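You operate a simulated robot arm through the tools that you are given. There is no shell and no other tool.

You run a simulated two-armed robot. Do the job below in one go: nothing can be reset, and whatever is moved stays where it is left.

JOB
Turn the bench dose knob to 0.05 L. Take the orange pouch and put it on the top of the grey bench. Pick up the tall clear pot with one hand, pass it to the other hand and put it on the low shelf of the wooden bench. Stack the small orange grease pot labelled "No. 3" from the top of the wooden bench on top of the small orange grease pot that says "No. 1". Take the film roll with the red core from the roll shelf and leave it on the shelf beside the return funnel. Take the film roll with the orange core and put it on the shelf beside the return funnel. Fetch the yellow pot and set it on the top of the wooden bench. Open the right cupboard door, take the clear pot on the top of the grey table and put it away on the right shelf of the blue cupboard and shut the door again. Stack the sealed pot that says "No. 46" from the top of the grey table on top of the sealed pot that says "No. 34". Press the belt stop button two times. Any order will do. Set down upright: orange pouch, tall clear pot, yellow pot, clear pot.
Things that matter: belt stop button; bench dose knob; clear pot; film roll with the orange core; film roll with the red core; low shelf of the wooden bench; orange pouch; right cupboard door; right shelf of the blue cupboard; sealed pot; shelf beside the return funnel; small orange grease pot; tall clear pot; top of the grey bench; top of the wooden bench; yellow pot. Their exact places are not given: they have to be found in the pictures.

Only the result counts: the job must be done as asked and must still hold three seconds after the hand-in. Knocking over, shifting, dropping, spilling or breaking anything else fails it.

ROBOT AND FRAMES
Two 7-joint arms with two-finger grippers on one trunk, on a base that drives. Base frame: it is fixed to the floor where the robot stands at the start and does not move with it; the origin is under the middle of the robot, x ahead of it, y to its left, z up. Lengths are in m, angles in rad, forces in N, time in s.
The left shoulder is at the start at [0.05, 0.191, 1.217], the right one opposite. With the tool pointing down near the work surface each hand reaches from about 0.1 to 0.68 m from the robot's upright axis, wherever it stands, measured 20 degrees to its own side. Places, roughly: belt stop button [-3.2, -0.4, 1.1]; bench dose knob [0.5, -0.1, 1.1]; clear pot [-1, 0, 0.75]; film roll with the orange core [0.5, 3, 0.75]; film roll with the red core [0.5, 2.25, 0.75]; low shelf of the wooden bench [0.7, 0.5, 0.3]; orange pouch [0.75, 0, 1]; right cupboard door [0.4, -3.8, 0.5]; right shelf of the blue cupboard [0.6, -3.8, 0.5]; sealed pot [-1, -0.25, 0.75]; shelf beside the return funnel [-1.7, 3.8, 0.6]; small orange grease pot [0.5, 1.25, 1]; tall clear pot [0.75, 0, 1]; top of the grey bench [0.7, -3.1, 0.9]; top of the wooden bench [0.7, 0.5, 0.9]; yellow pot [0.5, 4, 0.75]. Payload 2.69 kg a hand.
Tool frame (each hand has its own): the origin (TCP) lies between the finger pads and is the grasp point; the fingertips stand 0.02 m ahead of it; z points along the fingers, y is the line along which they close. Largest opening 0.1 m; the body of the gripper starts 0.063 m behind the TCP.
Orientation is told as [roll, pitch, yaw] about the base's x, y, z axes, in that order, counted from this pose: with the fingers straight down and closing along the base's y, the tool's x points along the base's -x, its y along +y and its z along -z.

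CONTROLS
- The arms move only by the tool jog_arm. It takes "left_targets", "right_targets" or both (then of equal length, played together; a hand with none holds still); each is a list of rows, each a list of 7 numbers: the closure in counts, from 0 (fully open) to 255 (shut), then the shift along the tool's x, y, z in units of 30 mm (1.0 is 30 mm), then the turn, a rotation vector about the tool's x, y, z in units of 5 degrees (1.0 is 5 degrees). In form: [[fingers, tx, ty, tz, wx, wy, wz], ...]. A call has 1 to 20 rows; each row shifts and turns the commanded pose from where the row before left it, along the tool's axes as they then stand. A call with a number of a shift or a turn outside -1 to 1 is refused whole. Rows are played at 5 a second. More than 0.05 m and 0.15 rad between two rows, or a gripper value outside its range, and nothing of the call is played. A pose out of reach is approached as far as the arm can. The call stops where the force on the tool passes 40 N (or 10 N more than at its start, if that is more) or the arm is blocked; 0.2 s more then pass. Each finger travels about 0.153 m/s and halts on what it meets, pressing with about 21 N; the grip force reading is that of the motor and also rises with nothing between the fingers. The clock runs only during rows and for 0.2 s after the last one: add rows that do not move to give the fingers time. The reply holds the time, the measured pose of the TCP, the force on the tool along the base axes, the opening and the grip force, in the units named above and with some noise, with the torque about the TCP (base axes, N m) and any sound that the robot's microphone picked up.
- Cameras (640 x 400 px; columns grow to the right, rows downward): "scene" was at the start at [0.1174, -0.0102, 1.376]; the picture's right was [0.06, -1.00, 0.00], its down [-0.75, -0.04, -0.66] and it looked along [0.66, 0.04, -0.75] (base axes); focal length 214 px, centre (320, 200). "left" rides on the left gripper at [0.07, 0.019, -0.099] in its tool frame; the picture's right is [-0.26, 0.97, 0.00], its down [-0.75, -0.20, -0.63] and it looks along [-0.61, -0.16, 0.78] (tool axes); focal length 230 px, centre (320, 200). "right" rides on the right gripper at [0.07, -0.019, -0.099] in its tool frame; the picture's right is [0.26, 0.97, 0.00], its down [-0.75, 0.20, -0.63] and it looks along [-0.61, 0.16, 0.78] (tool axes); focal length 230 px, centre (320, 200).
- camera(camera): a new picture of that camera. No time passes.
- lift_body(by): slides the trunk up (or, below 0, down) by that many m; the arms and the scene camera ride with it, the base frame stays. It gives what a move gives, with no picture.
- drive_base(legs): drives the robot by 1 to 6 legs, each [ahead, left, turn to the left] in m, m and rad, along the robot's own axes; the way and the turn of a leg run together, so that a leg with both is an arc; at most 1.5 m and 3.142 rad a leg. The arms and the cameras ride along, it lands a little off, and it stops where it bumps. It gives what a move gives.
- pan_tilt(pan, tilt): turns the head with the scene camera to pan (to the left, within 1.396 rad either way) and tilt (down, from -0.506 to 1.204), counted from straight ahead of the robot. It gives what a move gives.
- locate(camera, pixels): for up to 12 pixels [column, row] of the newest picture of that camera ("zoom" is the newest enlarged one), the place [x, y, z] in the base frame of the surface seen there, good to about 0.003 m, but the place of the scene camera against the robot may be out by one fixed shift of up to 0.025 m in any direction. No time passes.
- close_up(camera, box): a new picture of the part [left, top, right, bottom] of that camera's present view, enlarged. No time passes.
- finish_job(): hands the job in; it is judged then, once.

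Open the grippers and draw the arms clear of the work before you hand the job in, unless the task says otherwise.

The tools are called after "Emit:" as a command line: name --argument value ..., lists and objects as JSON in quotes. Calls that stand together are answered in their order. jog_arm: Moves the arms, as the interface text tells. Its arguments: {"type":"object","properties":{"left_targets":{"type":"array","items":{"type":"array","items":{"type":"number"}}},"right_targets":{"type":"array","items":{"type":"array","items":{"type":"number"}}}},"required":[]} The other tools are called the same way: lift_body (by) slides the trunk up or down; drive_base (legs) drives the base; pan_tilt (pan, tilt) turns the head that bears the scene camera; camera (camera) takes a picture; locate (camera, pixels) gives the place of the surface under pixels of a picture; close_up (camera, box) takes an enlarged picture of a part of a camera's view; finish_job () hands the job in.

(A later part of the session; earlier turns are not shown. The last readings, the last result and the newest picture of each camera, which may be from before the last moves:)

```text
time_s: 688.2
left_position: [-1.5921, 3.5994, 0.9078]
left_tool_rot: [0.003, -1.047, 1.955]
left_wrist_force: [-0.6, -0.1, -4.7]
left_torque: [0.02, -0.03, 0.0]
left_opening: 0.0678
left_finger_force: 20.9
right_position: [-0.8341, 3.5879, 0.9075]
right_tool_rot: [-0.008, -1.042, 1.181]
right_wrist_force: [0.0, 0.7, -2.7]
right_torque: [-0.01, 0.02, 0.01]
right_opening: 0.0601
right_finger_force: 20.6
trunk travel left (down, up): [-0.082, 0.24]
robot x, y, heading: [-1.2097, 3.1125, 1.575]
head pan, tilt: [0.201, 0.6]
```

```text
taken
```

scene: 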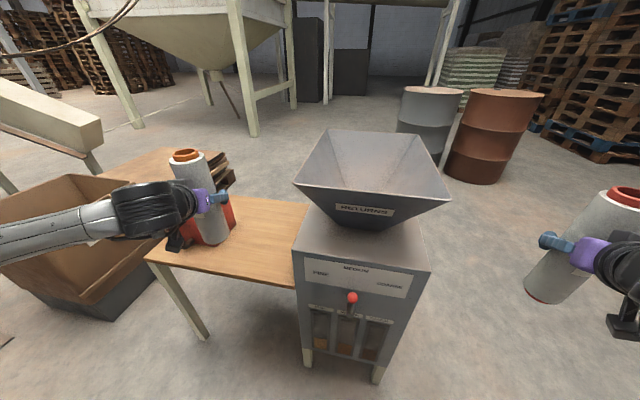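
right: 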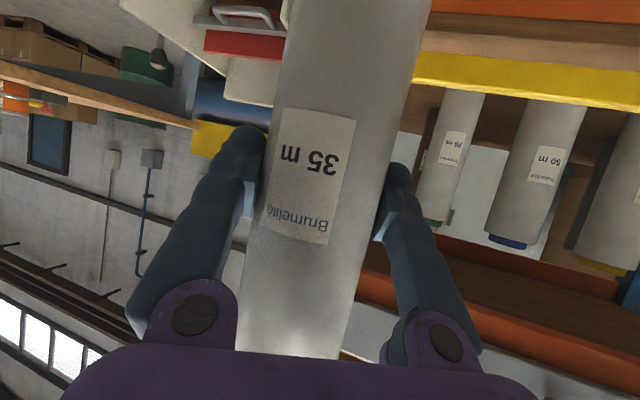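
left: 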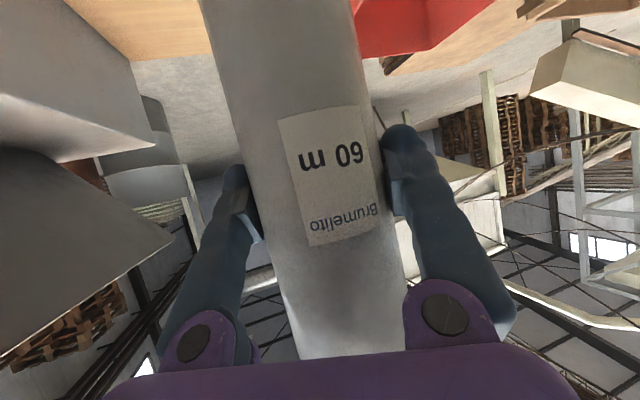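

I check the jug's exact place with the left camera (top right, (410,30)) before moving over the shelf.

Emit:
locate --camera "left" --pixels '[[370, 20], [362, 50], [440, 40], [480, 15], [150, 20], [180, 50], [60, 130], [130, 150], [395, 62]]'

Emit:
locate --camera "scene" --pixels '[[232, 222], [230, 210], [190, 235], [240, 250], [290, 260], [265, 205], [298, 190], [250, 215], [180, 262], [235, 180]]'

```text
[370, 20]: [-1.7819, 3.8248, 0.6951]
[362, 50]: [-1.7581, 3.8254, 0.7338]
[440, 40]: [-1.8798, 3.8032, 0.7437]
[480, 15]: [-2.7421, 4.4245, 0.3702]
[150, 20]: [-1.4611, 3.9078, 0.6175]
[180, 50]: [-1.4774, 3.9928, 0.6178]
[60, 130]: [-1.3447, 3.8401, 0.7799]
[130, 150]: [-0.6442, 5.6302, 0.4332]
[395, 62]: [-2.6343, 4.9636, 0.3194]
```

```text
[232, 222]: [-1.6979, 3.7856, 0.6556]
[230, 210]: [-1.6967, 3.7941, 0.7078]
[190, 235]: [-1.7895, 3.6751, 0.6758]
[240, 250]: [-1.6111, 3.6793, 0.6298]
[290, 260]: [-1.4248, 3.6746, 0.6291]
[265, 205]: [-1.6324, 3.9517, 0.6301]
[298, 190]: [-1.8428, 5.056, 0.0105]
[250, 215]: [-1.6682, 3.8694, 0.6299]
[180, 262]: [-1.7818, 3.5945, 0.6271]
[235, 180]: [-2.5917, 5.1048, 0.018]
```

Jug's right face is at x≈−1.694, the funnel's side at −1.345. I move the orange roll 0.12 m forward over the shelf at (−1.592, 3.72).

Emit:
jog_arm --left_targets '[[255, -0.4625, -0.3725, 0.805, 0, 0, 0], [255, -0.4625, -0.3725, 0.805, 0, 0, 0], [255, -0.4625, -0.3725, 0.805, 0, 0, 0], [255, -0.4625, -0.3725, 0.805, 0, 0, 0], [255, 0, 0, 0, 0, 0, 0]]'

Emit:
lift_body --by -0.08

Emit:
camera --camera "left"

Emit:
camera --camera "scene"

```text
time_s: 689.5
left_position: [-1.5927, 3.7196, 0.907]
left_tool_rot: [0.002, -1.048, 1.955]
left_wrist_force: [0.1, -0.3, -3.1]
left_torque: [-0.01, 0.04, 0.02]
left_opening: 0.0678
left_finger_force: 21.1
right_position: [-0.8333, 3.5869, 0.9087]
right_tool_rot: [-0.008, -1.044, 1.182]
right_wrist_force: [0.4, 0.0, -2.7]
right_torque: [-0.04, -0.01, 0.01]
right_opening: 0.0604
right_finger_force: 20.7
trunk travel left (down, up): [-0.082, 0.24]
robot x, y, heading: [-1.2108, 3.1112, 1.574]
head pan, tilt: [0.201, 0.6]
```

```text
time_s: 690.6
left_position: [-1.5938, 3.7171, 0.8277]
left_tool_rot: [0.001, -1.048, 1.955]
left_wrist_force: [-0.2, 0.5, -4.5]
left_torque: [-0.03, -0.02, 0.02]
left_opening: 0.068
left_finger_force: 20.9
right_position: [-0.8338, 3.5877, 0.829]
right_tool_rot: [-0.006, -1.042, 1.181]
right_wrist_force: [1.0, -0.1, -3.0]
right_torque: [-0.01, -0.02, 0.0]
right_opening: 0.0603
right_finger_force: 21.6
trunk travel left (down, up): [-0.003, 0.32]
robot x, y, heading: [-1.2141, 3.1101, 1.577]
head pan, tilt: [0.201, 0.6]
```

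```text
taken
```

left: 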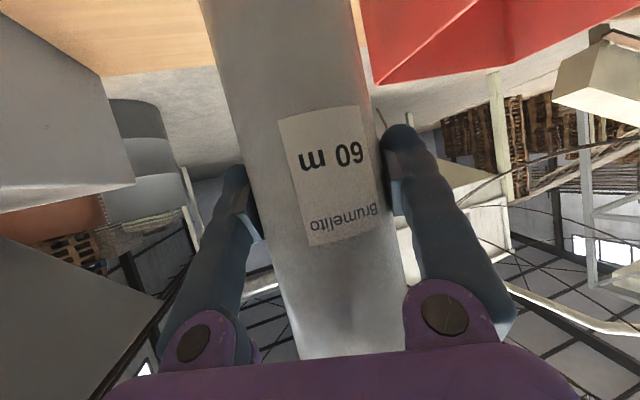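

```text
taken
```

scene: 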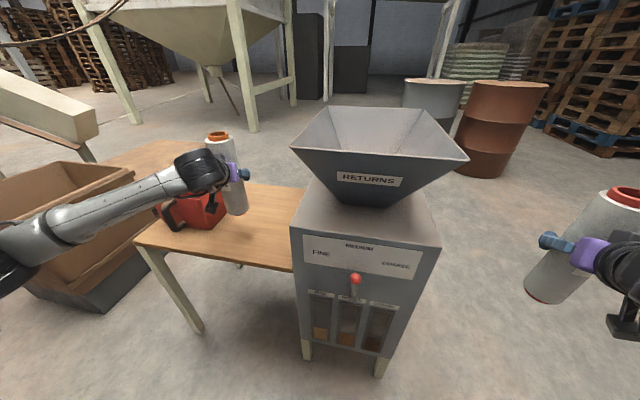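

Over the spot; roll bottom ≈0.695, shelf 0.6185. I lower 7 cm, then in small steps to contact.

Emit:
jog_arm --left_targets '[[255, 0.866, 0, 0.5, 0, 0, 0], [255, 0.866, 0, 0.5, 0, 0, 0], [255, 0.26, 0, 0.15, 0, 0, 0], [255, 0, 0, 0, 0, 0, 0]]'

Emit:
camera --camera "left"

```text
time_s: 691.6
left_position: [-1.5935, 3.7169, 0.7582]
left_tool_rot: [0.002, -1.048, 1.954]
left_wrist_force: [-0.1, -0.4, -4.2]
left_torque: [-0.03, 0.01, 0.04]
left_opening: 0.068
left_finger_force: 20.8
right_position: [-0.8341, 3.5879, 0.8273]
right_tool_rot: [-0.007, -1.044, 1.181]
right_wrist_force: [0.0, -0.7, -3.5]
right_torque: [0.01, -0.02, -0.04]
right_opening: 0.0602
right_finger_force: 20.4
trunk travel left (down, up): [-0.003, 0.32]
robot x, y, heading: [-1.2104, 3.1155, 1.577]
head pan, tilt: [0.201, 0.6]
```

```text
taken
```

left: 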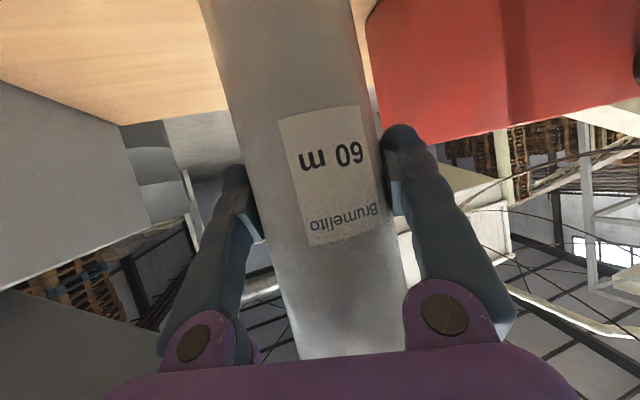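

No reach problem. I continue down in 2–3 mm steps until contact.

Emit:
jog_arm --left_targets '[[255, 0.12, 0, 0.07, 0, 0, 0], [255, 0, 0, 0, 0, 0, 0]]'

Emit:
jog_arm --left_targets '[[255, 0.086, 0, 0.05, 0, 0, 0], [255, 0, 0, 0, 0, 0, 0]]'

Emit:
jog_arm --left_targets '[[255, 0.058, 0, 0.033, 0, 0, 0], [255, 0, 0, 0, 0, 0, 0]]'

```text
time_s: 692.2
left_position: [-1.5932, 3.7171, 0.753]
left_tool_rot: [0.003, -1.05, 1.955]
left_wrist_force: [-0.7, -0.6, -5.2]
left_torque: [-0.01, 0.05, 0.0]
left_opening: 0.0675
left_finger_force: 21.1
right_position: [-0.8332, 3.5877, 0.8281]
right_tool_rot: [-0.007, -1.041, 1.182]
right_wrist_force: [-1.0, 1.0, -3.5]
right_torque: [0.02, -0.01, 0.04]
right_opening: 0.0602
right_finger_force: 20.7
trunk travel left (down, up): [-0.003, 0.32]
robot x, y, heading: [-1.2142, 3.114, 1.574]
head pan, tilt: [0.201, 0.6]
```

```text
time_s: 692.8
left_position: [-1.5941, 3.7177, 0.7521]
left_tool_rot: [0.001, -1.047, 1.955]
left_wrist_force: [0.0, 0.7, -2.8]
left_torque: [-0.01, -0.04, 0.01]
left_opening: 0.0676
left_finger_force: 21.1
right_position: [-0.8328, 3.5877, 0.8279]
right_tool_rot: [-0.007, -1.045, 1.182]
right_wrist_force: [0.6, -0.3, -2.6]
right_torque: [-0.03, 0.01, -0.01]
right_opening: 0.0602
right_finger_force: 21.3
trunk travel left (down, up): [-0.003, 0.32]
robot x, y, heading: [-1.2116, 3.115, 1.57]
head pan, tilt: [0.201, 0.6]
```

```text
time_s: 693.4
left_position: [-1.5934, 3.719, 0.7508]
left_tool_rot: [0.002, -1.05, 1.955]
left_wrist_force: [1.2, -2.2, 2.3]
left_torque: [-0.09, -0.08, -0.01]
left_opening: 0.0679
left_finger_force: 21.1
right_position: [-0.8322, 3.587, 0.8285]
right_tool_rot: [-0.005, -1.043, 1.183]
right_wrist_force: [0.6, 0.1, -3.4]
right_torque: [0.0, -0.01, -0.01]
right_opening: 0.0601
right_finger_force: 20.9
trunk travel left (down, up): [-0.003, 0.32]
robot x, y, heading: [-1.2136, 3.1138, 1.576]
head pan, tilt: [0.201, 0.6]
```

Contact is beginning. One more step of 2 mm, then release and withdraw along the hand's axis.

Emit:
jog_arm --left_targets '[[255, 0.058, 0, 0.033, 0, 0, 0], [255, 0, 0, 0, 0, 0, 0]]'

Emit:
jog_arm --left_targets '[[220, 0, 0, 0, 0, 0, 0], [150, 0, 0, 0, 0, 0, 0], [90, 0, 0, 0, 0, 0, 0], [50, 0, 0, 0, 0, 0, 0], [25, 0, 0, 0, 0, 0, 0], [25, 0, 0, 0, 0, 0, 0], [25, 0.12, 0, -0.216, 0, 0, 0], [25, 0.249, 0, -0.433, 0, 0, 0], [25, 0.4, 0, -0.7, 0, 0, 0], [25, 0.4, 0, -0.7, 0, 0, 0], [25, 0.4, 0, -0.7, 0, 0, 0], [25, 0, 0, 0, 0, 0, 0]]'

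Emit:
camera --camera "left"

Emit:
camera --camera "scene"

```text
time_s: 694.0
left_position: [-1.5927, 3.7192, 0.7512]
left_tool_rot: [0.001, -1.054, 1.956]
left_wrist_force: [1.4, -1.1, 13.4]
left_torque: [-0.41, 0.16, 0.11]
left_opening: 0.0676
left_finger_force: 20.6
right_position: [-0.8325, 3.5863, 0.8294]
right_tool_rot: [-0.004, -1.044, 1.177]
right_wrist_force: [0.0, 0.0, -3.1]
right_torque: [0.04, 0.0, -0.02]
right_opening: 0.0603
right_finger_force: 20.7
trunk travel left (down, up): [-0.003, 0.32]
robot x, y, heading: [-1.2131, 3.1164, 1.574]
head pan, tilt: [0.201, 0.6]
```

```text
time_s: 696.6
left_position: [-1.5578, 3.6295, 0.7483]
left_tool_rot: [0.002, -1.048, 1.954]
left_wrist_force: [-0.7, -0.6, -0.2]
left_torque: [-0.02, -0.01, 0.0]
left_opening: 0.0898
left_finger_force: 0.0
right_position: [-0.8332, 3.5868, 0.8282]
right_tool_rot: [-0.007, -1.043, 1.184]
right_wrist_force: [0.9, -0.1, -2.1]
right_torque: [-0.04, 0.01, 0.03]
right_opening: 0.06
right_finger_force: 21.0
trunk travel left (down, up): [-0.003, 0.32]
robot x, y, heading: [-1.2121, 3.111, 1.577]
head pan, tilt: [0.201, 0.6]
```

```text
taken
```

left: 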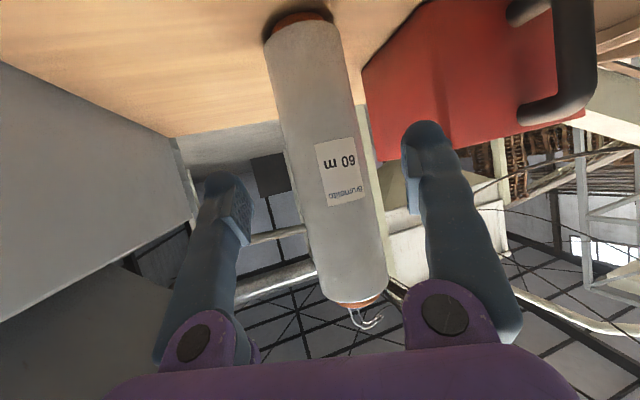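

```text
taken
```

scene: 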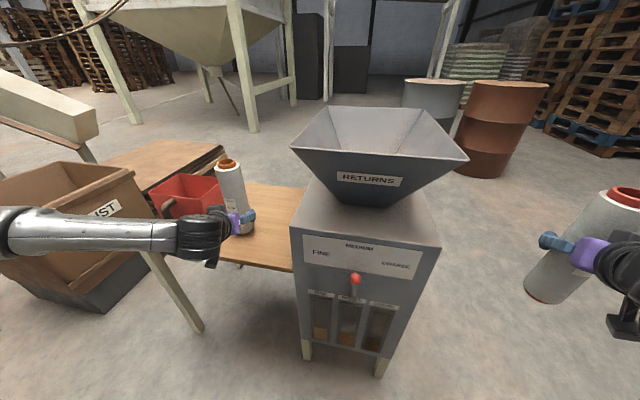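

The orange roll stands on the shelf. I withdraw the left hand fully, then reposition for the red roll: back 0.12 m, then to about (−1.54, 3.0) with heading 115°.

Emit:
jog_arm --left_targets '[[25, 0.4, 0, -0.7, 0, 0, 0], [25, 0.4, 0, -0.7, 0, 0, 0], [25, 0.4, 0, -0.7, 0, 0, 0], [0, 0.2, 0, -0.9, 0, 0, 0], [0, -0.5, 0, -0.8, 0, 0, 0], [0, -0.8, 0, -0.5, 0, 0, 0], [0, -0.8, 0, -0.5, 0, 0, 0], [0, 0, 0, 0, 0, 0, 0]]'

Emit:
locate --camera "scene" --pixels '[[100, 312], [30, 285], [60, 230], [120, 190], [140, 240], [200, 330], [150, 280], [228, 175], [236, 215]]'

Emit:
camera --camera "scene"

```text
time_s: 698.4
left_position: [-1.5072, 3.564, 0.8269]
left_tool_rot: [0.003, -1.046, 1.955]
left_wrist_force: [-0.2, -0.1, -0.9]
left_torque: [0.02, 0.0, 0.01]
left_opening: 0.1001
left_finger_force: 0.1
left hand out of reach, approached as far as the arm can: row 4, 5, 6, 7
right_position: [-0.8331, 3.5873, 0.8292]
right_tool_rot: [-0.007, -1.044, 1.182]
right_wrist_force: [1.1, -0.5, -2.6]
right_torque: [-0.01, -0.01, 0.0]
right_opening: 0.0603
right_finger_force: 21.0
trunk travel left (down, up): [-0.003, 0.32]
robot x, y, heading: [-1.2093, 3.1096, 1.576]
head pan, tilt: [0.201, 0.6]
```

```text
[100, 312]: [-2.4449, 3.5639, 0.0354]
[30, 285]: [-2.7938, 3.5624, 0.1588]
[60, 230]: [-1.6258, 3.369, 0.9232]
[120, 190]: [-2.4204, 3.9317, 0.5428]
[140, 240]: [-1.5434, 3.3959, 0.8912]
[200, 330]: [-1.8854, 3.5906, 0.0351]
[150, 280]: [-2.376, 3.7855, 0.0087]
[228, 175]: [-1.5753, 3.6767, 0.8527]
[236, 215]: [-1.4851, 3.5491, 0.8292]
```

```text
taken
```

scene: 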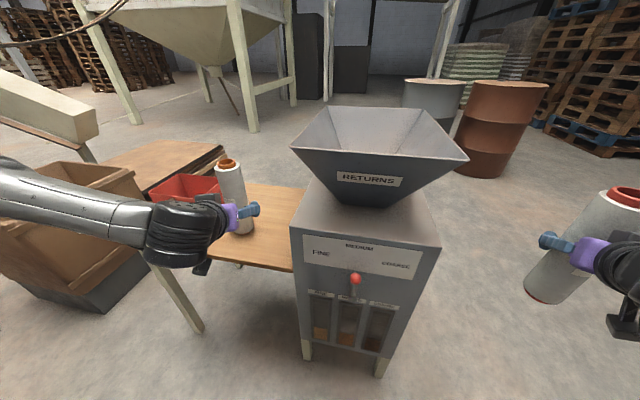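

Bin and bag rack leave room. I back to y≈2.88, move 0.33 m left, then turn 25° left.

Emit:
drive_base --legs '[[-0.23, 0, 0], [0, 0.33, 0], [0, 0, 0.44]]'

Emit:
pan_tilt --pan -0.2 --tilt 0.6

Emit:
camera --camera "scene"

Emit:
camera --camera "right"

```text
time_s: 704.5
left_position: [-2.0031, 3.1491, 0.8273]
left_tool_rot: [0.005, -1.05, 2.407]
left_wrist_force: [0.2, -0.8, -0.3]
left_torque: [-0.04, -0.02, 0.01]
left_opening: 0.1001
left_finger_force: 0.1
right_position: [-1.4076, 3.4635, 0.8287]
right_tool_rot: [-0.007, -1.043, 1.632]
right_wrist_force: [-0.1, 0.5, -3.3]
right_torque: [0.01, -0.02, 0.0]
right_opening: 0.06
right_finger_force: 21.1
trunk travel left (down, up): [-0.003, 0.32]
robot x, y, heading: [-1.5405, 2.8774, 2.024]
head pan, tilt: [0.201, 0.6]
```

```text
time_s: 705.4
left_position: [-2.0038, 3.1492, 0.8266]
left_tool_rot: [0.003, -1.049, 2.406]
left_wrist_force: [0.9, 0.8, 0.5]
left_torque: [-0.03, 0.01, 0.01]
left_opening: 0.1002
left_finger_force: 0.1
right_position: [-1.4076, 3.4648, 0.8291]
right_tool_rot: [-0.007, -1.044, 1.632]
right_wrist_force: [0.2, -0.4, -3.7]
right_torque: [-0.03, -0.01, 0.04]
right_opening: 0.0602
right_finger_force: 20.9
trunk travel left (down, up): [-0.003, 0.32]
robot x, y, heading: [-1.5426, 2.8735, 2.022]
head pan, tilt: [-0.201, 0.6]
```

```text
taken
```

scene: 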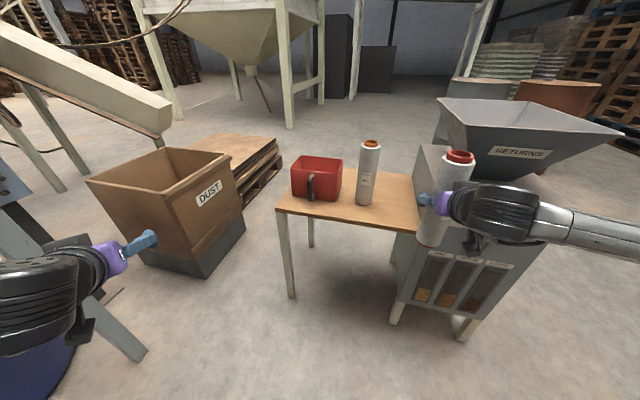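

```text
taken
```

right: 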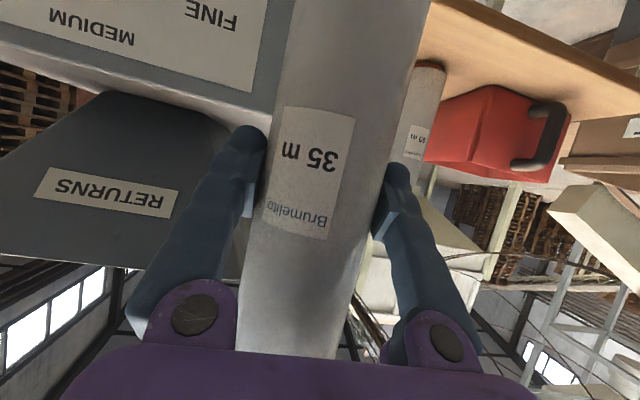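

I locate the hopper's left rim, the orange roll and the free spot to set the red roll between.

Emit:
locate --camera "scene" --pixels '[[440, 104], [445, 150], [370, 145], [364, 195], [395, 200], [400, 185], [395, 215], [410, 180], [418, 190], [440, 125]]'

Emit:
locate --camera "right" --pixels '[[415, 130], [430, 70], [412, 160], [420, 30], [240, 110], [200, 200], [60, 180], [500, 120]]'

```text
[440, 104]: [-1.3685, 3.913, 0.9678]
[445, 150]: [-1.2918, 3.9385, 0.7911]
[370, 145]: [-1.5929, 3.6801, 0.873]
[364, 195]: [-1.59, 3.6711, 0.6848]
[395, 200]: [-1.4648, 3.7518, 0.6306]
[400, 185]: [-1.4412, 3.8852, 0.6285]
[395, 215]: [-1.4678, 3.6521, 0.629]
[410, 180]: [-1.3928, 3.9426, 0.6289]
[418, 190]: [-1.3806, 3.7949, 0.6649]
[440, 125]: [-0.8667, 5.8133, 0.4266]
```

```text
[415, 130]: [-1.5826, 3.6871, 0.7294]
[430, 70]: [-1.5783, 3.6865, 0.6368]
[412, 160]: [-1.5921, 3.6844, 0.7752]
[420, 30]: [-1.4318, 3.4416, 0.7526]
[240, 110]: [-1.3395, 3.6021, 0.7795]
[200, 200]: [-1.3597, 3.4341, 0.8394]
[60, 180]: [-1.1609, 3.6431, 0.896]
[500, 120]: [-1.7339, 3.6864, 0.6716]
```

I drive 0.16 m ahead (hand's direction) so the red roll comes to (−1.465, 3.615), then extend the arm 8.5 cm over the spot.

Emit:
drive_base --legs '[[0.16, -0.014, 0]]'

Emit:
camera --camera "scene"

```text
time_s: 706.8
left_position: [-2.0621, 3.2969, 0.8258]
left_tool_rot: [0.005, -1.049, 2.407]
left_wrist_force: [0.2, 0.4, -0.4]
left_torque: [0.02, 0.01, 0.01]
left_opening: 0.1001
left_finger_force: 0.1
right_position: [-1.4653, 3.6133, 0.8274]
right_tool_rot: [-0.008, -1.041, 1.633]
right_wrist_force: [0.3, -0.8, -3.9]
right_torque: [0.0, 0.0, -0.01]
right_opening: 0.0601
right_finger_force: 21.1
trunk travel left (down, up): [-0.003, 0.32]
robot x, y, heading: [-1.6012, 3.0176, 2.027]
head pan, tilt: [-0.201, 0.6]
```

```text
taken
```

scene: 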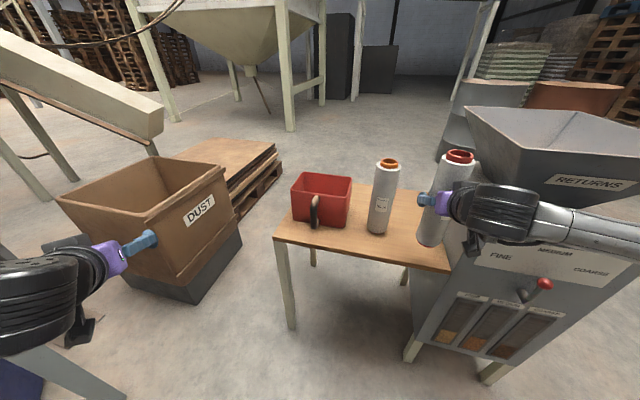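

Now I extend the arm 8.7 cm forward and lower the roll to just above the shelf.

Emit:
jog_arm --right_targets '[[255, -0.488, -0.06, 0.832, 0, 0, 0], [255, -0.488, -0.06, 0.832, 0, 0, 0], [255, -0.488, -0.06, 0.832, 0, 0, 0], [255, 0, 0, 0, 0, 0, 0]]'

Emit:
jog_arm --right_targets '[[255, 0.8627, 0, 0.5057, 0, 0, 0], [255, 0.8627, 0, 0.5057, 0, 0, 0], [255, 0.2, 0, 0.117, 0, 0, 0], [255, 0, 0, 0, 0, 0, 0]]'

Emit:
camera --camera "scene"

Emit:
camera --camera "right"

```text
time_s: 707.8
left_position: [-2.0604, 3.2963, 0.8264]
left_tool_rot: [0.003, -1.05, 2.407]
left_wrist_force: [0.0, -0.1, -0.4]
left_torque: [-0.05, -0.02, 0.02]
left_opening: 0.1
left_finger_force: 0.1
right_position: [-1.4661, 3.7002, 0.8284]
right_tool_rot: [-0.006, -1.042, 1.636]
right_wrist_force: [-0.1, -0.4, -3.5]
right_torque: [0.0, 0.03, -0.01]
right_opening: 0.06
right_finger_force: 21.1
trunk travel left (down, up): [-0.003, 0.32]
robot x, y, heading: [-1.6, 3.0206, 2.027]
head pan, tilt: [-0.201, 0.6]
```

```text
time_s: 708.8
left_position: [-2.0598, 3.2962, 0.8265]
left_tool_rot: [0.004, -1.047, 2.406]
left_wrist_force: [0.4, -0.5, 0.3]
left_torque: [-0.03, 0.01, 0.02]
left_opening: 0.1
left_finger_force: 0.0
right_position: [-1.4659, 3.6992, 0.7616]
right_tool_rot: [-0.008, -1.041, 1.635]
right_wrist_force: [-0.4, 0.0, -2.9]
right_torque: [-0.01, 0.01, 0.03]
right_opening: 0.0604
right_finger_force: 21.2
trunk travel left (down, up): [-0.003, 0.32]
robot x, y, heading: [-1.5963, 3.0233, 2.026]
head pan, tilt: [-0.201, 0.6]
```

```text
taken
```

scene: 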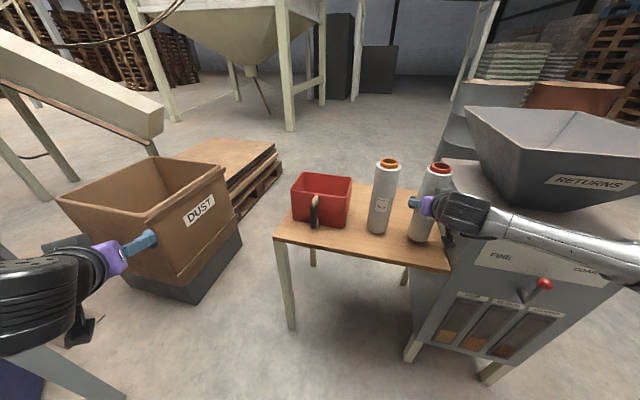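

```text
taken
```

right: 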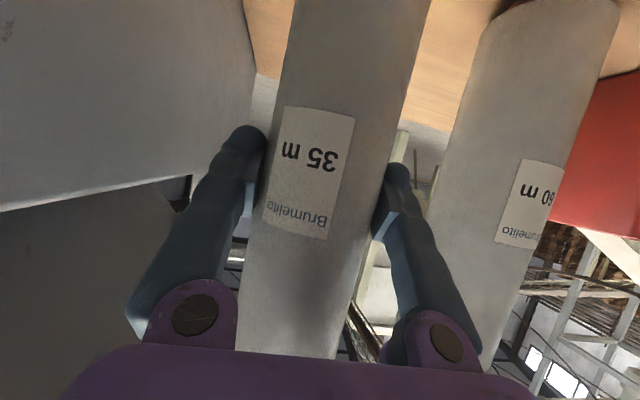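

The red roll is ~1 cm above the shelf, well between orange roll and funnel. I lower to contact in small steps.

Emit:
jog_arm --right_targets '[[255, 0.17, 0, 0.1, 0, 0, 0], [255, 0.06, 0, 0.035, 0, 0, 0], [255, 0, 0, 0, 0, 0, 0]]'

Emit:
jog_arm --right_targets '[[255, 0.06, 0, 0.035, 0, 0, 0], [255, 0, 0, 0, 0, 0, 0]]'

Emit:
jog_arm --right_targets '[[255, 0.06, 0, 0.035, 0, 0, 0], [255, 0, 0, 0, 0, 0, 0]]'

```text
time_s: 709.6
left_position: [-2.0608, 3.2964, 0.8268]
left_tool_rot: [0.004, -1.049, 2.406]
left_wrist_force: [-0.5, 0.0, 0.7]
left_torque: [0.0, 0.0, -0.03]
left_opening: 0.1003
left_finger_force: 0.0
right_position: [-1.4659, 3.6991, 0.7541]
right_tool_rot: [-0.003, -1.043, 1.634]
right_wrist_force: [0.6, -0.6, -2.8]
right_torque: [0.0, 0.03, -0.01]
right_opening: 0.06
right_finger_force: 20.6
trunk travel left (down, up): [-0.003, 0.32]
robot x, y, heading: [-1.6015, 3.0232, 2.028]
head pan, tilt: [-0.201, 0.6]
```

```text
time_s: 710.2
left_position: [-2.0609, 3.298, 0.827]
left_tool_rot: [0.003, -1.048, 2.408]
left_wrist_force: [0.0, -0.1, 0.0]
left_torque: [-0.04, 0.03, 0.02]
left_opening: 0.1
left_finger_force: 0.1
right_position: [-1.4666, 3.6992, 0.7521]
right_tool_rot: [-0.006, -1.043, 1.634]
right_wrist_force: [0.2, 0.1, -0.4]
right_torque: [0.03, -0.03, 0.0]
right_opening: 0.0605
right_finger_force: 21.4
trunk travel left (down, up): [-0.003, 0.32]
robot x, y, heading: [-1.598, 3.0221, 2.026]
head pan, tilt: [-0.201, 0.6]
```

```text
time_s: 710.8
left_position: [-2.0612, 3.2961, 0.8279]
left_tool_rot: [0.0, -1.049, 2.411]
left_wrist_force: [-0.9, -1.0, 0.6]
left_torque: [-0.02, 0.0, 0.01]
left_opening: 0.1
left_finger_force: 0.1
right_position: [-1.4659, 3.6999, 0.7524]
right_tool_rot: [-0.006, -1.051, 1.633]
right_wrist_force: [-1.0, -2.2, 10.3]
right_torque: [-0.13, -0.05, 0.0]
right_opening: 0.0604
right_finger_force: 21.0
trunk travel left (down, up): [-0.003, 0.32]
robot x, y, heading: [-1.5991, 3.0205, 2.031]
head pan, tilt: [-0.201, 0.6]
```

Contact (10 N). I open and withdraw straight back along the hand's axis.

Emit:
jog_arm --right_targets '[[220, 0, 0, 0, 0, 0, 0], [160, 0, 0, 0, 0, 0, 0], [110, 0, 0, 0, 0, 0, 0], [70, 0, 0, 0, 0, 0, 0], [40, 0, 0, 0, 0, 0, 0], [40, 0, 0, 0, 0, 0, 0], [40, 0.12, 0, -0.21, 0, 0, 0], [40, 0.25, 0, -0.43, 0, 0, 0], [40, 0.4, 0, -0.69, 0, 0, 0], [40, 0.4, 0, -0.69, 0, 0, 0], [40, 0.4, 0, -0.69, 0, 0, 0], [40, 0, 0, 0, 0, 0, 0]]'

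Emit:
drive_base --legs '[[-0.12, 0, 0]]'

Emit:
camera --camera "scene"

Emit:
camera --camera "right"

```text
time_s: 713.4
left_position: [-2.0616, 3.2968, 0.826]
left_tool_rot: [0.003, -1.049, 2.406]
left_wrist_force: [-0.8, 0.0, 0.5]
left_torque: [-0.01, -0.03, -0.02]
left_opening: 0.1001
left_finger_force: 0.1
right_position: [-1.4619, 3.6035, 0.7571]
right_tool_rot: [-0.009, -1.039, 1.633]
right_wrist_force: [0.4, 0.1, 0.4]
right_torque: [0.0, 0.03, 0.04]
right_opening: 0.0844
right_finger_force: 0.1
right hand out of reach, approached as far as the arm can: row 10, 11
trunk travel left (down, up): [-0.003, 0.32]
robot x, y, heading: [-1.5962, 3.0164, 2.025]
head pan, tilt: [-0.201, 0.6]
```

```text
time_s: 714.7
left_position: [-2.0084, 3.1896, 0.8284]
left_tool_rot: [0.003, -1.05, 2.406]
left_wrist_force: [0.4, -0.2, 0.2]
left_torque: [-0.02, -0.01, -0.01]
left_opening: 0.1001
left_finger_force: 0.1
right_position: [-1.4105, 3.4965, 0.7572]
right_tool_rot: [-0.009, -1.04, 1.634]
right_wrist_force: [0.0, -0.5, 0.2]
right_torque: [-0.02, 0.0, 0.0]
right_opening: 0.0841
right_finger_force: 0.0
trunk travel left (down, up): [-0.003, 0.32]
robot x, y, heading: [-1.545, 2.9093, 2.028]
head pan, tilt: [-0.201, 0.6]
```

```text
taken
```

scene: 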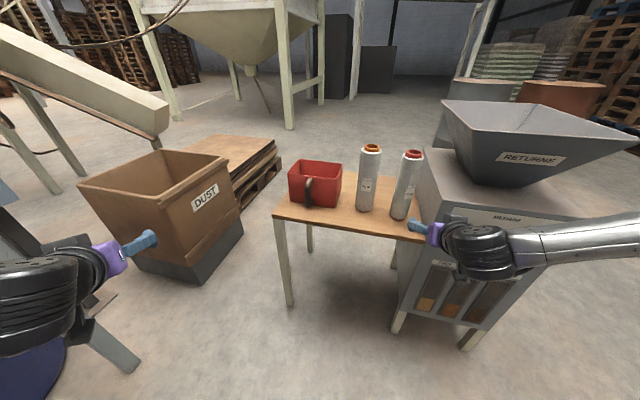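

```text
taken
```

right: 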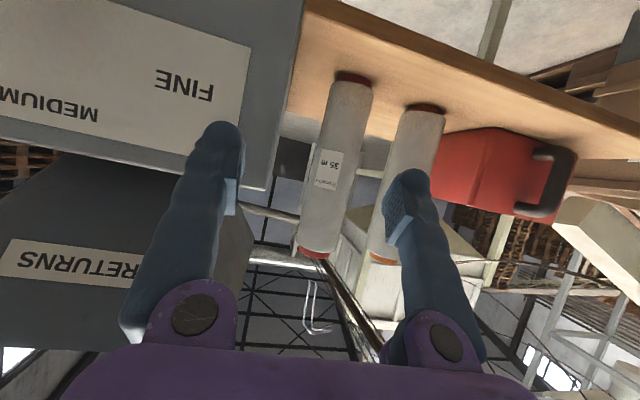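

Both rolls stand on the shelf beside the funnel. I leave this place the way I came: turn back to heading 90°, go right to x≈−0.6, raise the trunk and turn to face the rack.

Emit:
drive_base --legs '[[0, 0, -0.457], [0, -0.95, 0]]'

Emit:
lift_body --by 0.27

Emit:
jog_arm --left_targets '[[0, 0, 0, 0, 0, 1, 0], [0, 0, 0, 0, 0, 1, 0], [0, 0, 0, 0, 0, 1, 0], [0, 0, 0, 0, 0, 1, 0], [0, 0, 0, 0, 0, 1, 0], [0, 0, 0, 0, 0, 1, 0], [0, 0, 0, 0, 0, 1, 0], [0, 0, 0, 0, 0, 1, 0], [0, 0, 0, 0, 0, 1, 0], [0, 0, 0, 0, 0, 1, 0], [0, 0, 0, 0, 0, 1, 0], [0, 0, 0, 0, 0, 1, 0], [0, 0, 0, 0, 0, 0, 1], [0, 0, 0, 0, 0, 0, 1], [0, 0, 0, 0, 0, 0, 1], [0, 0, 0, 0, 0, 0, 1], [0, 0, 0, 0, 0, 0, 0.5]]' --right_targets '[[0, 0, 0, 0, 0, 1, 0], [0, 0, 0, 0, 0, 1, 0], [0, 0, 0, 0, 0, 1, 0], [0, 0, 0, 0, 0, 1, 0], [0, 0, 0, 0, 0, 1, 0], [0, 0, 0, 0, 0, 1, 0], [0, 0, 0, 0, 0, 1, 0], [0, 0, 0, 0, 0, 1, 0], [0, 0, 0, 0, 0, 1, 0], [0, 0, 0, 0, 0, 1, 0], [0, 0, 0, 0, 0, 1, 0], [0, 0, 0, 0, 0, 1, 0], [0, 0, 0, 0, 0, 0, -1], [0, 0, 0, 0, 0, 0, -1], [0, 0, 0, 0, 0, 0, -1], [0, 0, 0, 0, 0, 0, -1], [0, 0, 0, 0, 0, 0, -0.5]]'

```text
time_s: 724.7
left_position: [-0.8881, 3.3681, 0.8261]
left_tool_rot: [0.003, -1.048, 1.948]
left_wrist_force: [0.5, -0.3, 0.1]
left_torque: [0.01, -0.02, 0.02]
left_opening: 0.1
left_finger_force: 0.0
right_position: [-0.217, 3.3764, 0.7571]
right_tool_rot: [-0.009, -1.04, 1.175]
right_wrist_force: [0.6, -0.6, -0.6]
right_torque: [-0.03, 0.01, 0.03]
right_opening: 0.0845
right_finger_force: 0.1
trunk travel left (down, up): [-0.003, 0.32]
robot x, y, heading: [-0.5946, 2.9118, 1.573]
head pan, tilt: [-0.201, 0.6]
```

```text
time_s: 727.4
left_position: [-0.8881, 3.3679, 1.0962]
left_tool_rot: [0.003, -1.049, 1.95]
left_wrist_force: [-0.1, -0.1, 0.5]
left_torque: [0.01, -0.03, 0.0]
left_opening: 0.0997
left_finger_force: 0.1
right_position: [-0.2171, 3.3788, 1.0262]
right_tool_rot: [-0.009, -1.038, 1.175]
right_wrist_force: [-0.2, 0.5, 0.6]
right_torque: [0.02, -0.02, 0.02]
right_opening: 0.0843
right_finger_force: 0.1
trunk travel left (down, up): [-0.272, 0.05]
robot x, y, heading: [-0.5977, 2.9183, 1.569]
head pan, tilt: [-0.201, 0.6]
```

```text
time_s: 731.0
left_position: [-0.8889, 3.3677, 1.096]
left_tool_rot: [0.002, 0.001, 1.555]
left_wrist_force: [-0.7, 0.5, -0.6]
left_torque: [0.0, 0.01, 0.0]
left_opening: 0.1
left_finger_force: 0.0
right_position: [-0.2171, 3.378, 1.0271]
right_tool_rot: [-0.001, 0.011, 1.562]
right_wrist_force: [0.8, 0.7, 0.0]
right_torque: [0.01, -0.01, -0.01]
right_opening: 0.1
right_finger_force: 0.1
trunk travel left (down, up): [-0.272, 0.05]
robot x, y, heading: [-0.5976, 2.9131, 1.566]
head pan, tilt: [-0.201, 0.6]
```

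Hands are neutral again. I turn to face the rack and go left to y≈3.85 to find the yellow pot.

Emit:
drive_base --legs '[[0, 0, -1.566], [0, 0.95, 0], [0.25, 0, 0]]'

Emit:
pan_tilt --pan 0.0 --tilt 0.6

Emit:
camera --camera "scene"

```text
time_s: 744.8
left_position: [0.0827, 4.1633, 1.0957]
left_tool_rot: [0.001, -0.001, 0.01]
left_wrist_force: [0.6, -0.6, -0.5]
left_torque: [-0.02, -0.02, -0.03]
left_opening: 0.1
left_finger_force: 0.0
right_position: [0.111, 3.4907, 1.0262]
right_tool_rot: [0.0, 0.01, 0.014]
right_wrist_force: [-0.2, -1.1, 0.4]
right_torque: [-0.02, 0.03, -0.01]
right_opening: 0.0999
right_finger_force: 0.1
trunk travel left (down, up): [-0.272, 0.05]
robot x, y, heading: [-0.364, 3.8564, 0.018]
head pan, tilt: [-0.201, 0.6]
```

```text
time_s: 745.5
left_position: [0.0836, 4.1622, 1.0965]
left_tool_rot: [0.001, 0.0, 0.013]
left_wrist_force: [-0.6, 0.2, -0.8]
left_torque: [0.02, 0.0, -0.01]
left_opening: 0.1001
left_finger_force: 0.2
right_position: [0.1099, 3.4923, 1.0265]
right_tool_rot: [-0.001, 0.012, 0.015]
right_wrist_force: [0.0, 0.0, 0.5]
right_torque: [0.01, -0.02, 0.0]
right_opening: 0.1001
right_finger_force: 0.1
trunk travel left (down, up): [-0.272, 0.05]
robot x, y, heading: [-0.3606, 3.8631, 0.023]
head pan, tilt: [0.0, 0.6]
```

```text
taken
```

scene: 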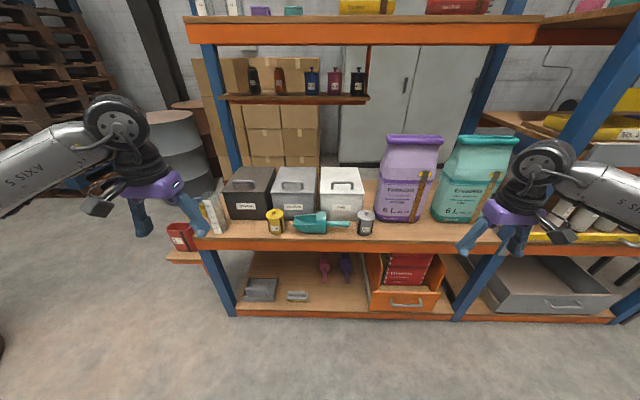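

The yellow pot is at (275,222) at the front of the shelf, near a teal scoop. I zoom in and locate it and the shelves around.

Emit:
close_up --camera "scene" --box '[190, 90, 410, 260]'

Emit:
locate --camera "scene" --pixels '[[275, 214], [275, 230], [267, 222], [284, 222], [275, 237], [300, 225], [250, 205], [265, 245], [300, 98], [300, 102], [240, 212], [295, 205]]'

Emit:
close_up --camera "scene" --box '[240, 195, 340, 250]'

```text
2.35 times, centred on (300, 175) of scene
```

zoom: 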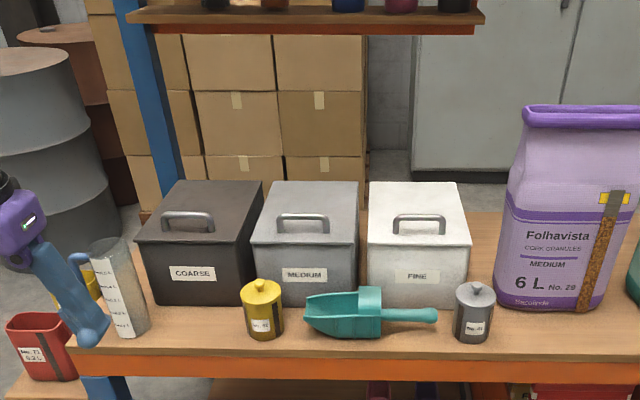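

```text
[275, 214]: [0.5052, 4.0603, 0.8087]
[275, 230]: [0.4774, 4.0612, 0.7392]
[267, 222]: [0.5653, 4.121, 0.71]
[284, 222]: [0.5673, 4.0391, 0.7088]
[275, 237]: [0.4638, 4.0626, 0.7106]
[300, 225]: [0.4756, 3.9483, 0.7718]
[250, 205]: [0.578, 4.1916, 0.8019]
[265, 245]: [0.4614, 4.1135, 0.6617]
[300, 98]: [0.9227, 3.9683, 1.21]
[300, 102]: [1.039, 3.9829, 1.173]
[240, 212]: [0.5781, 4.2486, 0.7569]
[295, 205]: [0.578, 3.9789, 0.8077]
```

```text
6.40 times, centred on (290, 222) of scene
```

zoom: 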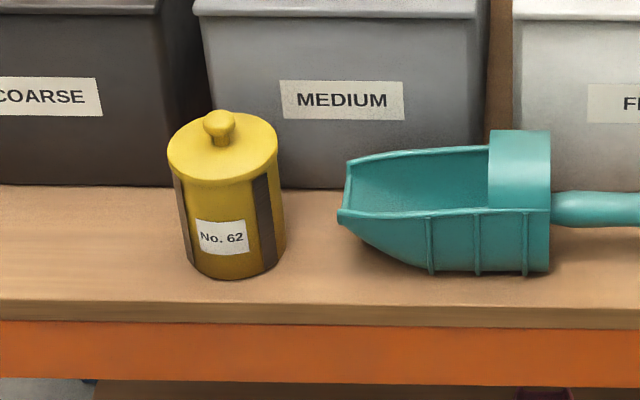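

The yellow pot "No. 62" stands at ≈(0.507, 4.076), with open space above; the scoop is ~3 cm to its right, boxes ~4 cm behind. I lift and retract the right hand (bags ahead of it), then drive up to x≈0.

Emit:
jog_arm --right_targets '[[0, 0.6, 0, -1, 0, 0, 0], [0, 0.6, 0, -1, 0, 0, 0], [0, 0.6, 0, -1, 0, 0, 0], [0, 0.6, 0, -1, 0, 0, 0], [0, 0.6, 0, -1, 0, 0, 0], [0, 0.6, 0, 0, 0, 0, 0], [0, 0, 0, 0, 0, 0, 0]]' --left_targets '[[0, 0, 0, 0, 0, 0, -1], [0, 0, 0, 0, 0, 0, -1], [0, 0, 0, 0, 0, 0, -1], [0, 0, 0, 0, 0, 0, -1], [0, 0, 0, 0, 0, 0, -1], [0, 0, 0, 0, 0, 0, -1], [0, 0, 0, 0, 0, 0, -1]]'

Emit:
jog_arm --left_targets '[[0, 0, 0, 0, 0, 0, -1], [0, 0, 0, 0, 0, 0, -1], [0, 0, 0, 0, 0, 0, 0]]'

Emit:
drive_base --legs '[[0.33, 0.0, -0.02]]'

Emit:
camera --camera "left"

Emit:
camera --camera "scene"

```text
time_s: 747.1
left_position: [0.0847, 4.1645, 1.0973]
left_tool_rot: [0.001, -0.001, 0.624]
left_wrist_force: [-0.9, 0.2, 0.2]
left_torque: [-0.01, -0.02, -0.01]
left_opening: 0.0999
left_finger_force: 0.0
right_position: [0.0037, 3.4896, 1.1782]
right_tool_rot: [0.0, 0.01, 0.016]
right_wrist_force: [0.5, 0.3, -0.5]
right_torque: [-0.01, 0.01, -0.03]
right_opening: 0.0999
right_finger_force: 0.1
trunk travel left (down, up): [-0.272, 0.05]
robot x, y, heading: [-0.3606, 3.859, 0.025]
head pan, tilt: [0.0, 0.6]
```

```text
time_s: 748.0
left_position: [0.0848, 4.1641, 1.0973]
left_tool_rot: [0.001, -0.003, 0.8]
left_wrist_force: [0.0, 0.0, 0.6]
left_torque: [0.0, 0.03, 0.02]
left_opening: 0.0998
left_finger_force: 0.1
right_position: [0.0046, 3.4891, 1.1776]
right_tool_rot: [0.001, 0.009, 0.013]
right_wrist_force: [0.4, -0.2, -0.1]
right_torque: [0.01, 0.0, 0.0]
right_opening: 0.1
right_finger_force: 0.0
trunk travel left (down, up): [-0.272, 0.05]
robot x, y, heading: [-0.3615, 3.8578, 0.024]
head pan, tilt: [0.0, 0.6]
```

```text
time_s: 750.1
left_position: [0.4153, 4.1555, 1.0976]
left_tool_rot: [0.002, -0.002, 0.774]
left_wrist_force: [-0.7, 0.1, 0.4]
left_torque: [-0.03, 0.0, 0.03]
left_opening: 0.1
left_finger_force: 0.2
right_position: [0.32, 3.4838, 1.1783]
right_tool_rot: [0.001, 0.01, -0.01]
right_wrist_force: [0.4, -1.1, 0.3]
right_torque: [0.03, 0.03, 0.0]
right_opening: 0.0999
right_finger_force: 0.1
trunk travel left (down, up): [-0.272, 0.05]
robot x, y, heading: [-0.0367, 3.8612, 0.004]
head pan, tilt: [0.0, 0.6]
```

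```text
taken
```

left: 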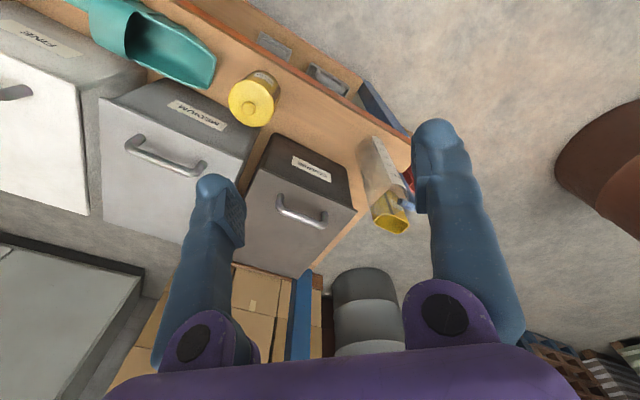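

```text
taken
```

scene: 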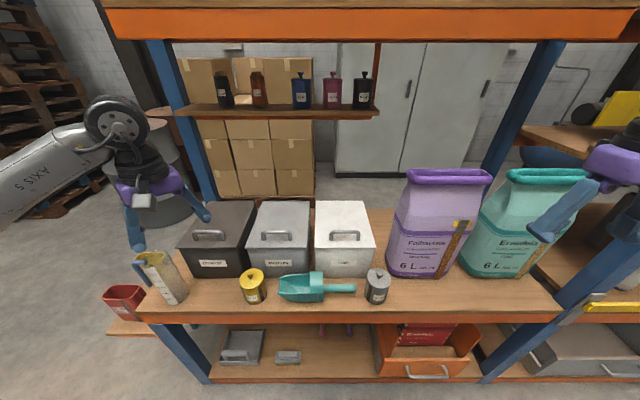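

The left camera sees the yellow pot at (252,103). I locate lid edges, knob, scoop tip and boxes.

Emit:
locate --camera "left" --pixels '[[248, 108], [252, 103], [229, 105], [273, 108], [250, 85], [253, 126], [213, 80], [205, 88], [255, 125], [240, 125], [280, 140], [265, 75]]'

Emit:
close_up --camera "left" --box '[190, 50, 318, 150]'

```text
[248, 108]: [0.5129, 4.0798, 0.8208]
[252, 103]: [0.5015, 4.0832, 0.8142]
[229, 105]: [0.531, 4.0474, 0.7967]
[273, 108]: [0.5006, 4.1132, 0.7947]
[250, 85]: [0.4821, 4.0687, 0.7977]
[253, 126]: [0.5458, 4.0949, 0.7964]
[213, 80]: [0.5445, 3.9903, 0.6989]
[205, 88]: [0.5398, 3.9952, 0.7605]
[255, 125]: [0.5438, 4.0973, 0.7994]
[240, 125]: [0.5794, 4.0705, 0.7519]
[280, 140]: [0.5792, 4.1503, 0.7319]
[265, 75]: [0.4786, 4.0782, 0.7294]
```

```text
4.00 times, centred on (254, 100) of left
```

zoom: 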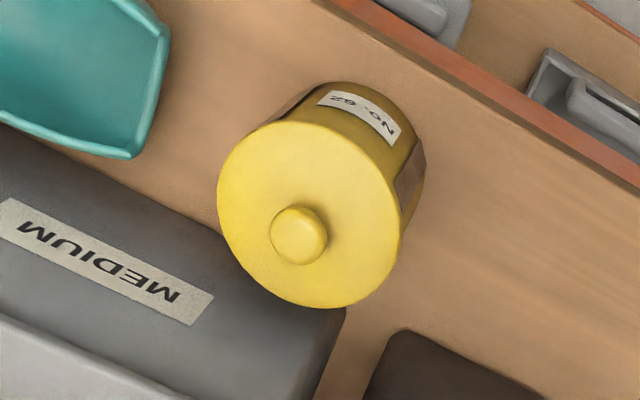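

Lid centre (0.515, 4.081), radius 0.036, lid top z 0.797, knob top 0.821; scoop and boxes leave enough room. I move over it and down to z≈0.935.

Emit:
jog_arm --left_targets '[[20, -0.128, -0.82, 0, 0, 0, 0], [20, -0.128, -0.82, 0, 0, 0, 0], [20, -0.128, -0.82, 0, 0, 0, 0], [20, -0.128, -0.82, 0.3, 0, 0, 0], [20, -0.128, -0.82, 0.3, 0, 0, 0], [20, 0, 0, 0.9, 0, 0, 0], [20, 0, 0, 0.9, 0, 0, 0], [20, 0, 0, 0.9, 0, 0, 0], [20, 0, 0, 0.9, 0, 0, 0], [20, 0, 0, 0.9, 0, 0, 0], [20, 0, 0, 0.3, 0, 0, 0], [20, 0, 0, 0, 0, 0, 0]]'

Emit:
camera --camera "left"

```text
time_s: 752.7
left_position: [0.5162, 4.0803, 0.9342]
left_tool_rot: [0.002, -0.002, 0.774]
left_wrist_force: [-0.7, 0.3, 0.5]
left_torque: [-0.01, 0.0, -0.03]
left_opening: 0.0923
left_finger_force: 0.0
right_position: [0.3189, 3.4842, 1.1786]
right_tool_rot: [0.0, 0.011, -0.009]
right_wrist_force: [-0.1, -0.2, 0.4]
right_torque: [0.01, 0.0, 0.0]
right_opening: 0.0998
right_finger_force: 0.0
trunk travel left (down, up): [-0.272, 0.05]
robot x, y, heading: [-0.0377, 3.8635, -0.003]
head pan, tilt: [0.0, 0.6]
```

```text
taken
```

left: 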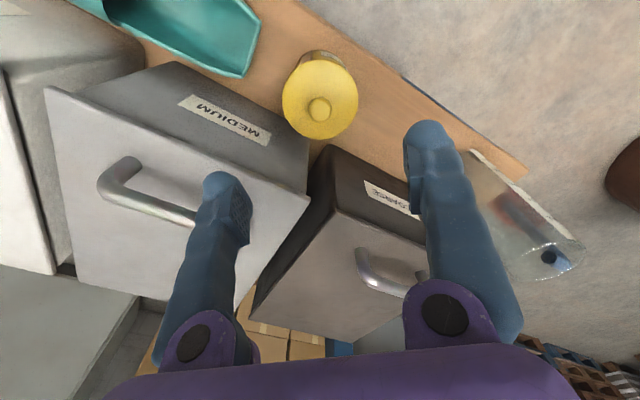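

I refine the lid's centre from this closer view.

Emit:
locate --camera "left" --pixels '[[284, 97], [356, 97], [320, 62], [320, 137], [295, 70], [345, 127], [297, 126], [347, 73], [319, 108]]'

```text
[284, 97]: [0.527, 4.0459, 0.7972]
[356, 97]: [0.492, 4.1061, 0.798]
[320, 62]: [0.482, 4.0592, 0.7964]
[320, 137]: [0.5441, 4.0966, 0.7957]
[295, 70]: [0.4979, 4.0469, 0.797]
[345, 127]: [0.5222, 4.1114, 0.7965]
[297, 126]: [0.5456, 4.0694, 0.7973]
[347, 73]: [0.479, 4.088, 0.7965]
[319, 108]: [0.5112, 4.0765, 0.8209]
```

Centre refined to (0.511, 4.078). I shift 5 mm, descend to z≈0.789 and grip the lid rim.

Emit:
jog_arm --left_targets '[[20, 0.17, 0.06, 0.7, 0, 0, 0], [20, 0, 0, 0.9, 0, 0, 0], [20, 0, 0, 0.9, 0, 0, 0], [20, 0, 0, 0.9, 0, 0, 0], [20, 0, 0, 0.9, 0, 0, 0], [20, 0, 0, 0.54, 0, 0, 0], [20, 0, 0, 0, 0, 0, 0], [60, 0, 0, 0, 0, 0, 0], [110, 0, 0, 0, 0, 0, 0], [180, 0, 0, 0, 0, 0, 0], [255, 0, 0, 0, 0, 0, 0], [255, 0, 0, 0, 0, 0, 0]]'

Emit:
camera --camera "left"

```text
time_s: 755.3
left_position: [0.5113, 4.0794, 0.7897]
left_tool_rot: [0.002, -0.002, 0.774]
left_wrist_force: [-0.2, 0.3, 0.1]
left_torque: [0.02, 0.02, 0.03]
left_opening: 0.0749
left_finger_force: 20.8
right_position: [0.3185, 3.485, 1.1791]
right_tool_rot: [-0.001, 0.011, -0.01]
right_wrist_force: [-0.5, 0.4, 0.8]
right_torque: [-0.01, 0.03, 0.0]
right_opening: 0.0999
right_finger_force: 0.0
trunk travel left (down, up): [-0.272, 0.05]
robot x, y, heading: [-0.0337, 3.8643, -0.004]
head pan, tilt: [0.0, 0.6]
```

```text
taken
```

left: 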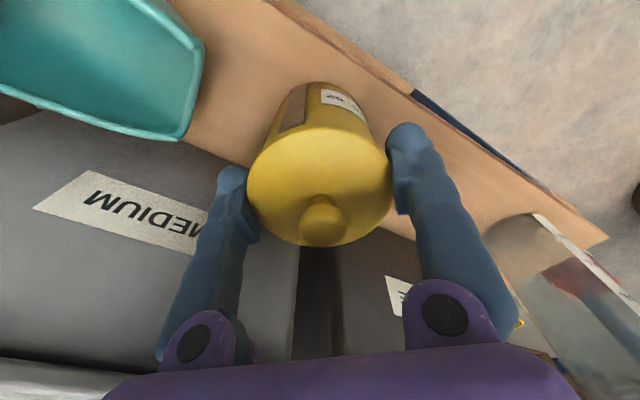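

Gripped (0.075). I lift 4 cm and check that the whole pot comes along, not just the lid.

Emit:
jog_arm --left_targets '[[255, 0, 0, -0.4, 0, 0, 0], [255, 0, 0, -0.5, 0, 0, 0], [255, 0, 0, -0.5, 0, 0, 0], [255, 0, 0, 0, 0, 0, 0]]'

Emit:
camera --camera "left"

Emit:
close_up --camera "scene" --box '[180, 220, 340, 330]'

```text
time_s: 756.3
left_position: [0.5099, 4.0779, 0.8324]
left_tool_rot: [0.003, 0.0, 0.773]
left_wrist_force: [-0.4, -0.2, -1.1]
left_torque: [0.02, 0.0, 0.04]
left_opening: 0.0748
left_finger_force: 20.5
right_position: [0.3184, 3.484, 1.1783]
right_tool_rot: [0.001, 0.012, -0.011]
right_wrist_force: [-0.4, 0.4, 0.2]
right_torque: [0.01, 0.02, 0.01]
right_opening: 0.1002
right_finger_force: 0.1
trunk travel left (down, up): [-0.272, 0.05]
robot x, y, heading: [-0.0393, 3.8626, -0.002]
head pan, tilt: [0.0, 0.6]
```

```text
taken
```

left: 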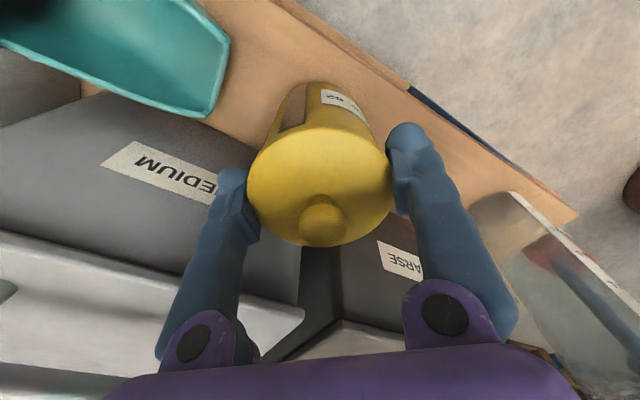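

```text
3.64 times, centred on (260, 275) of scene
```

zoom: 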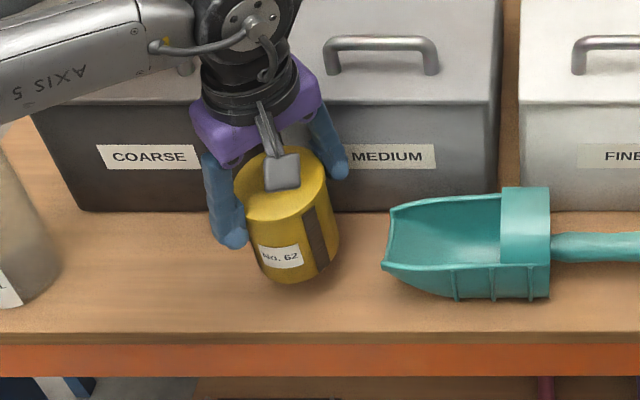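

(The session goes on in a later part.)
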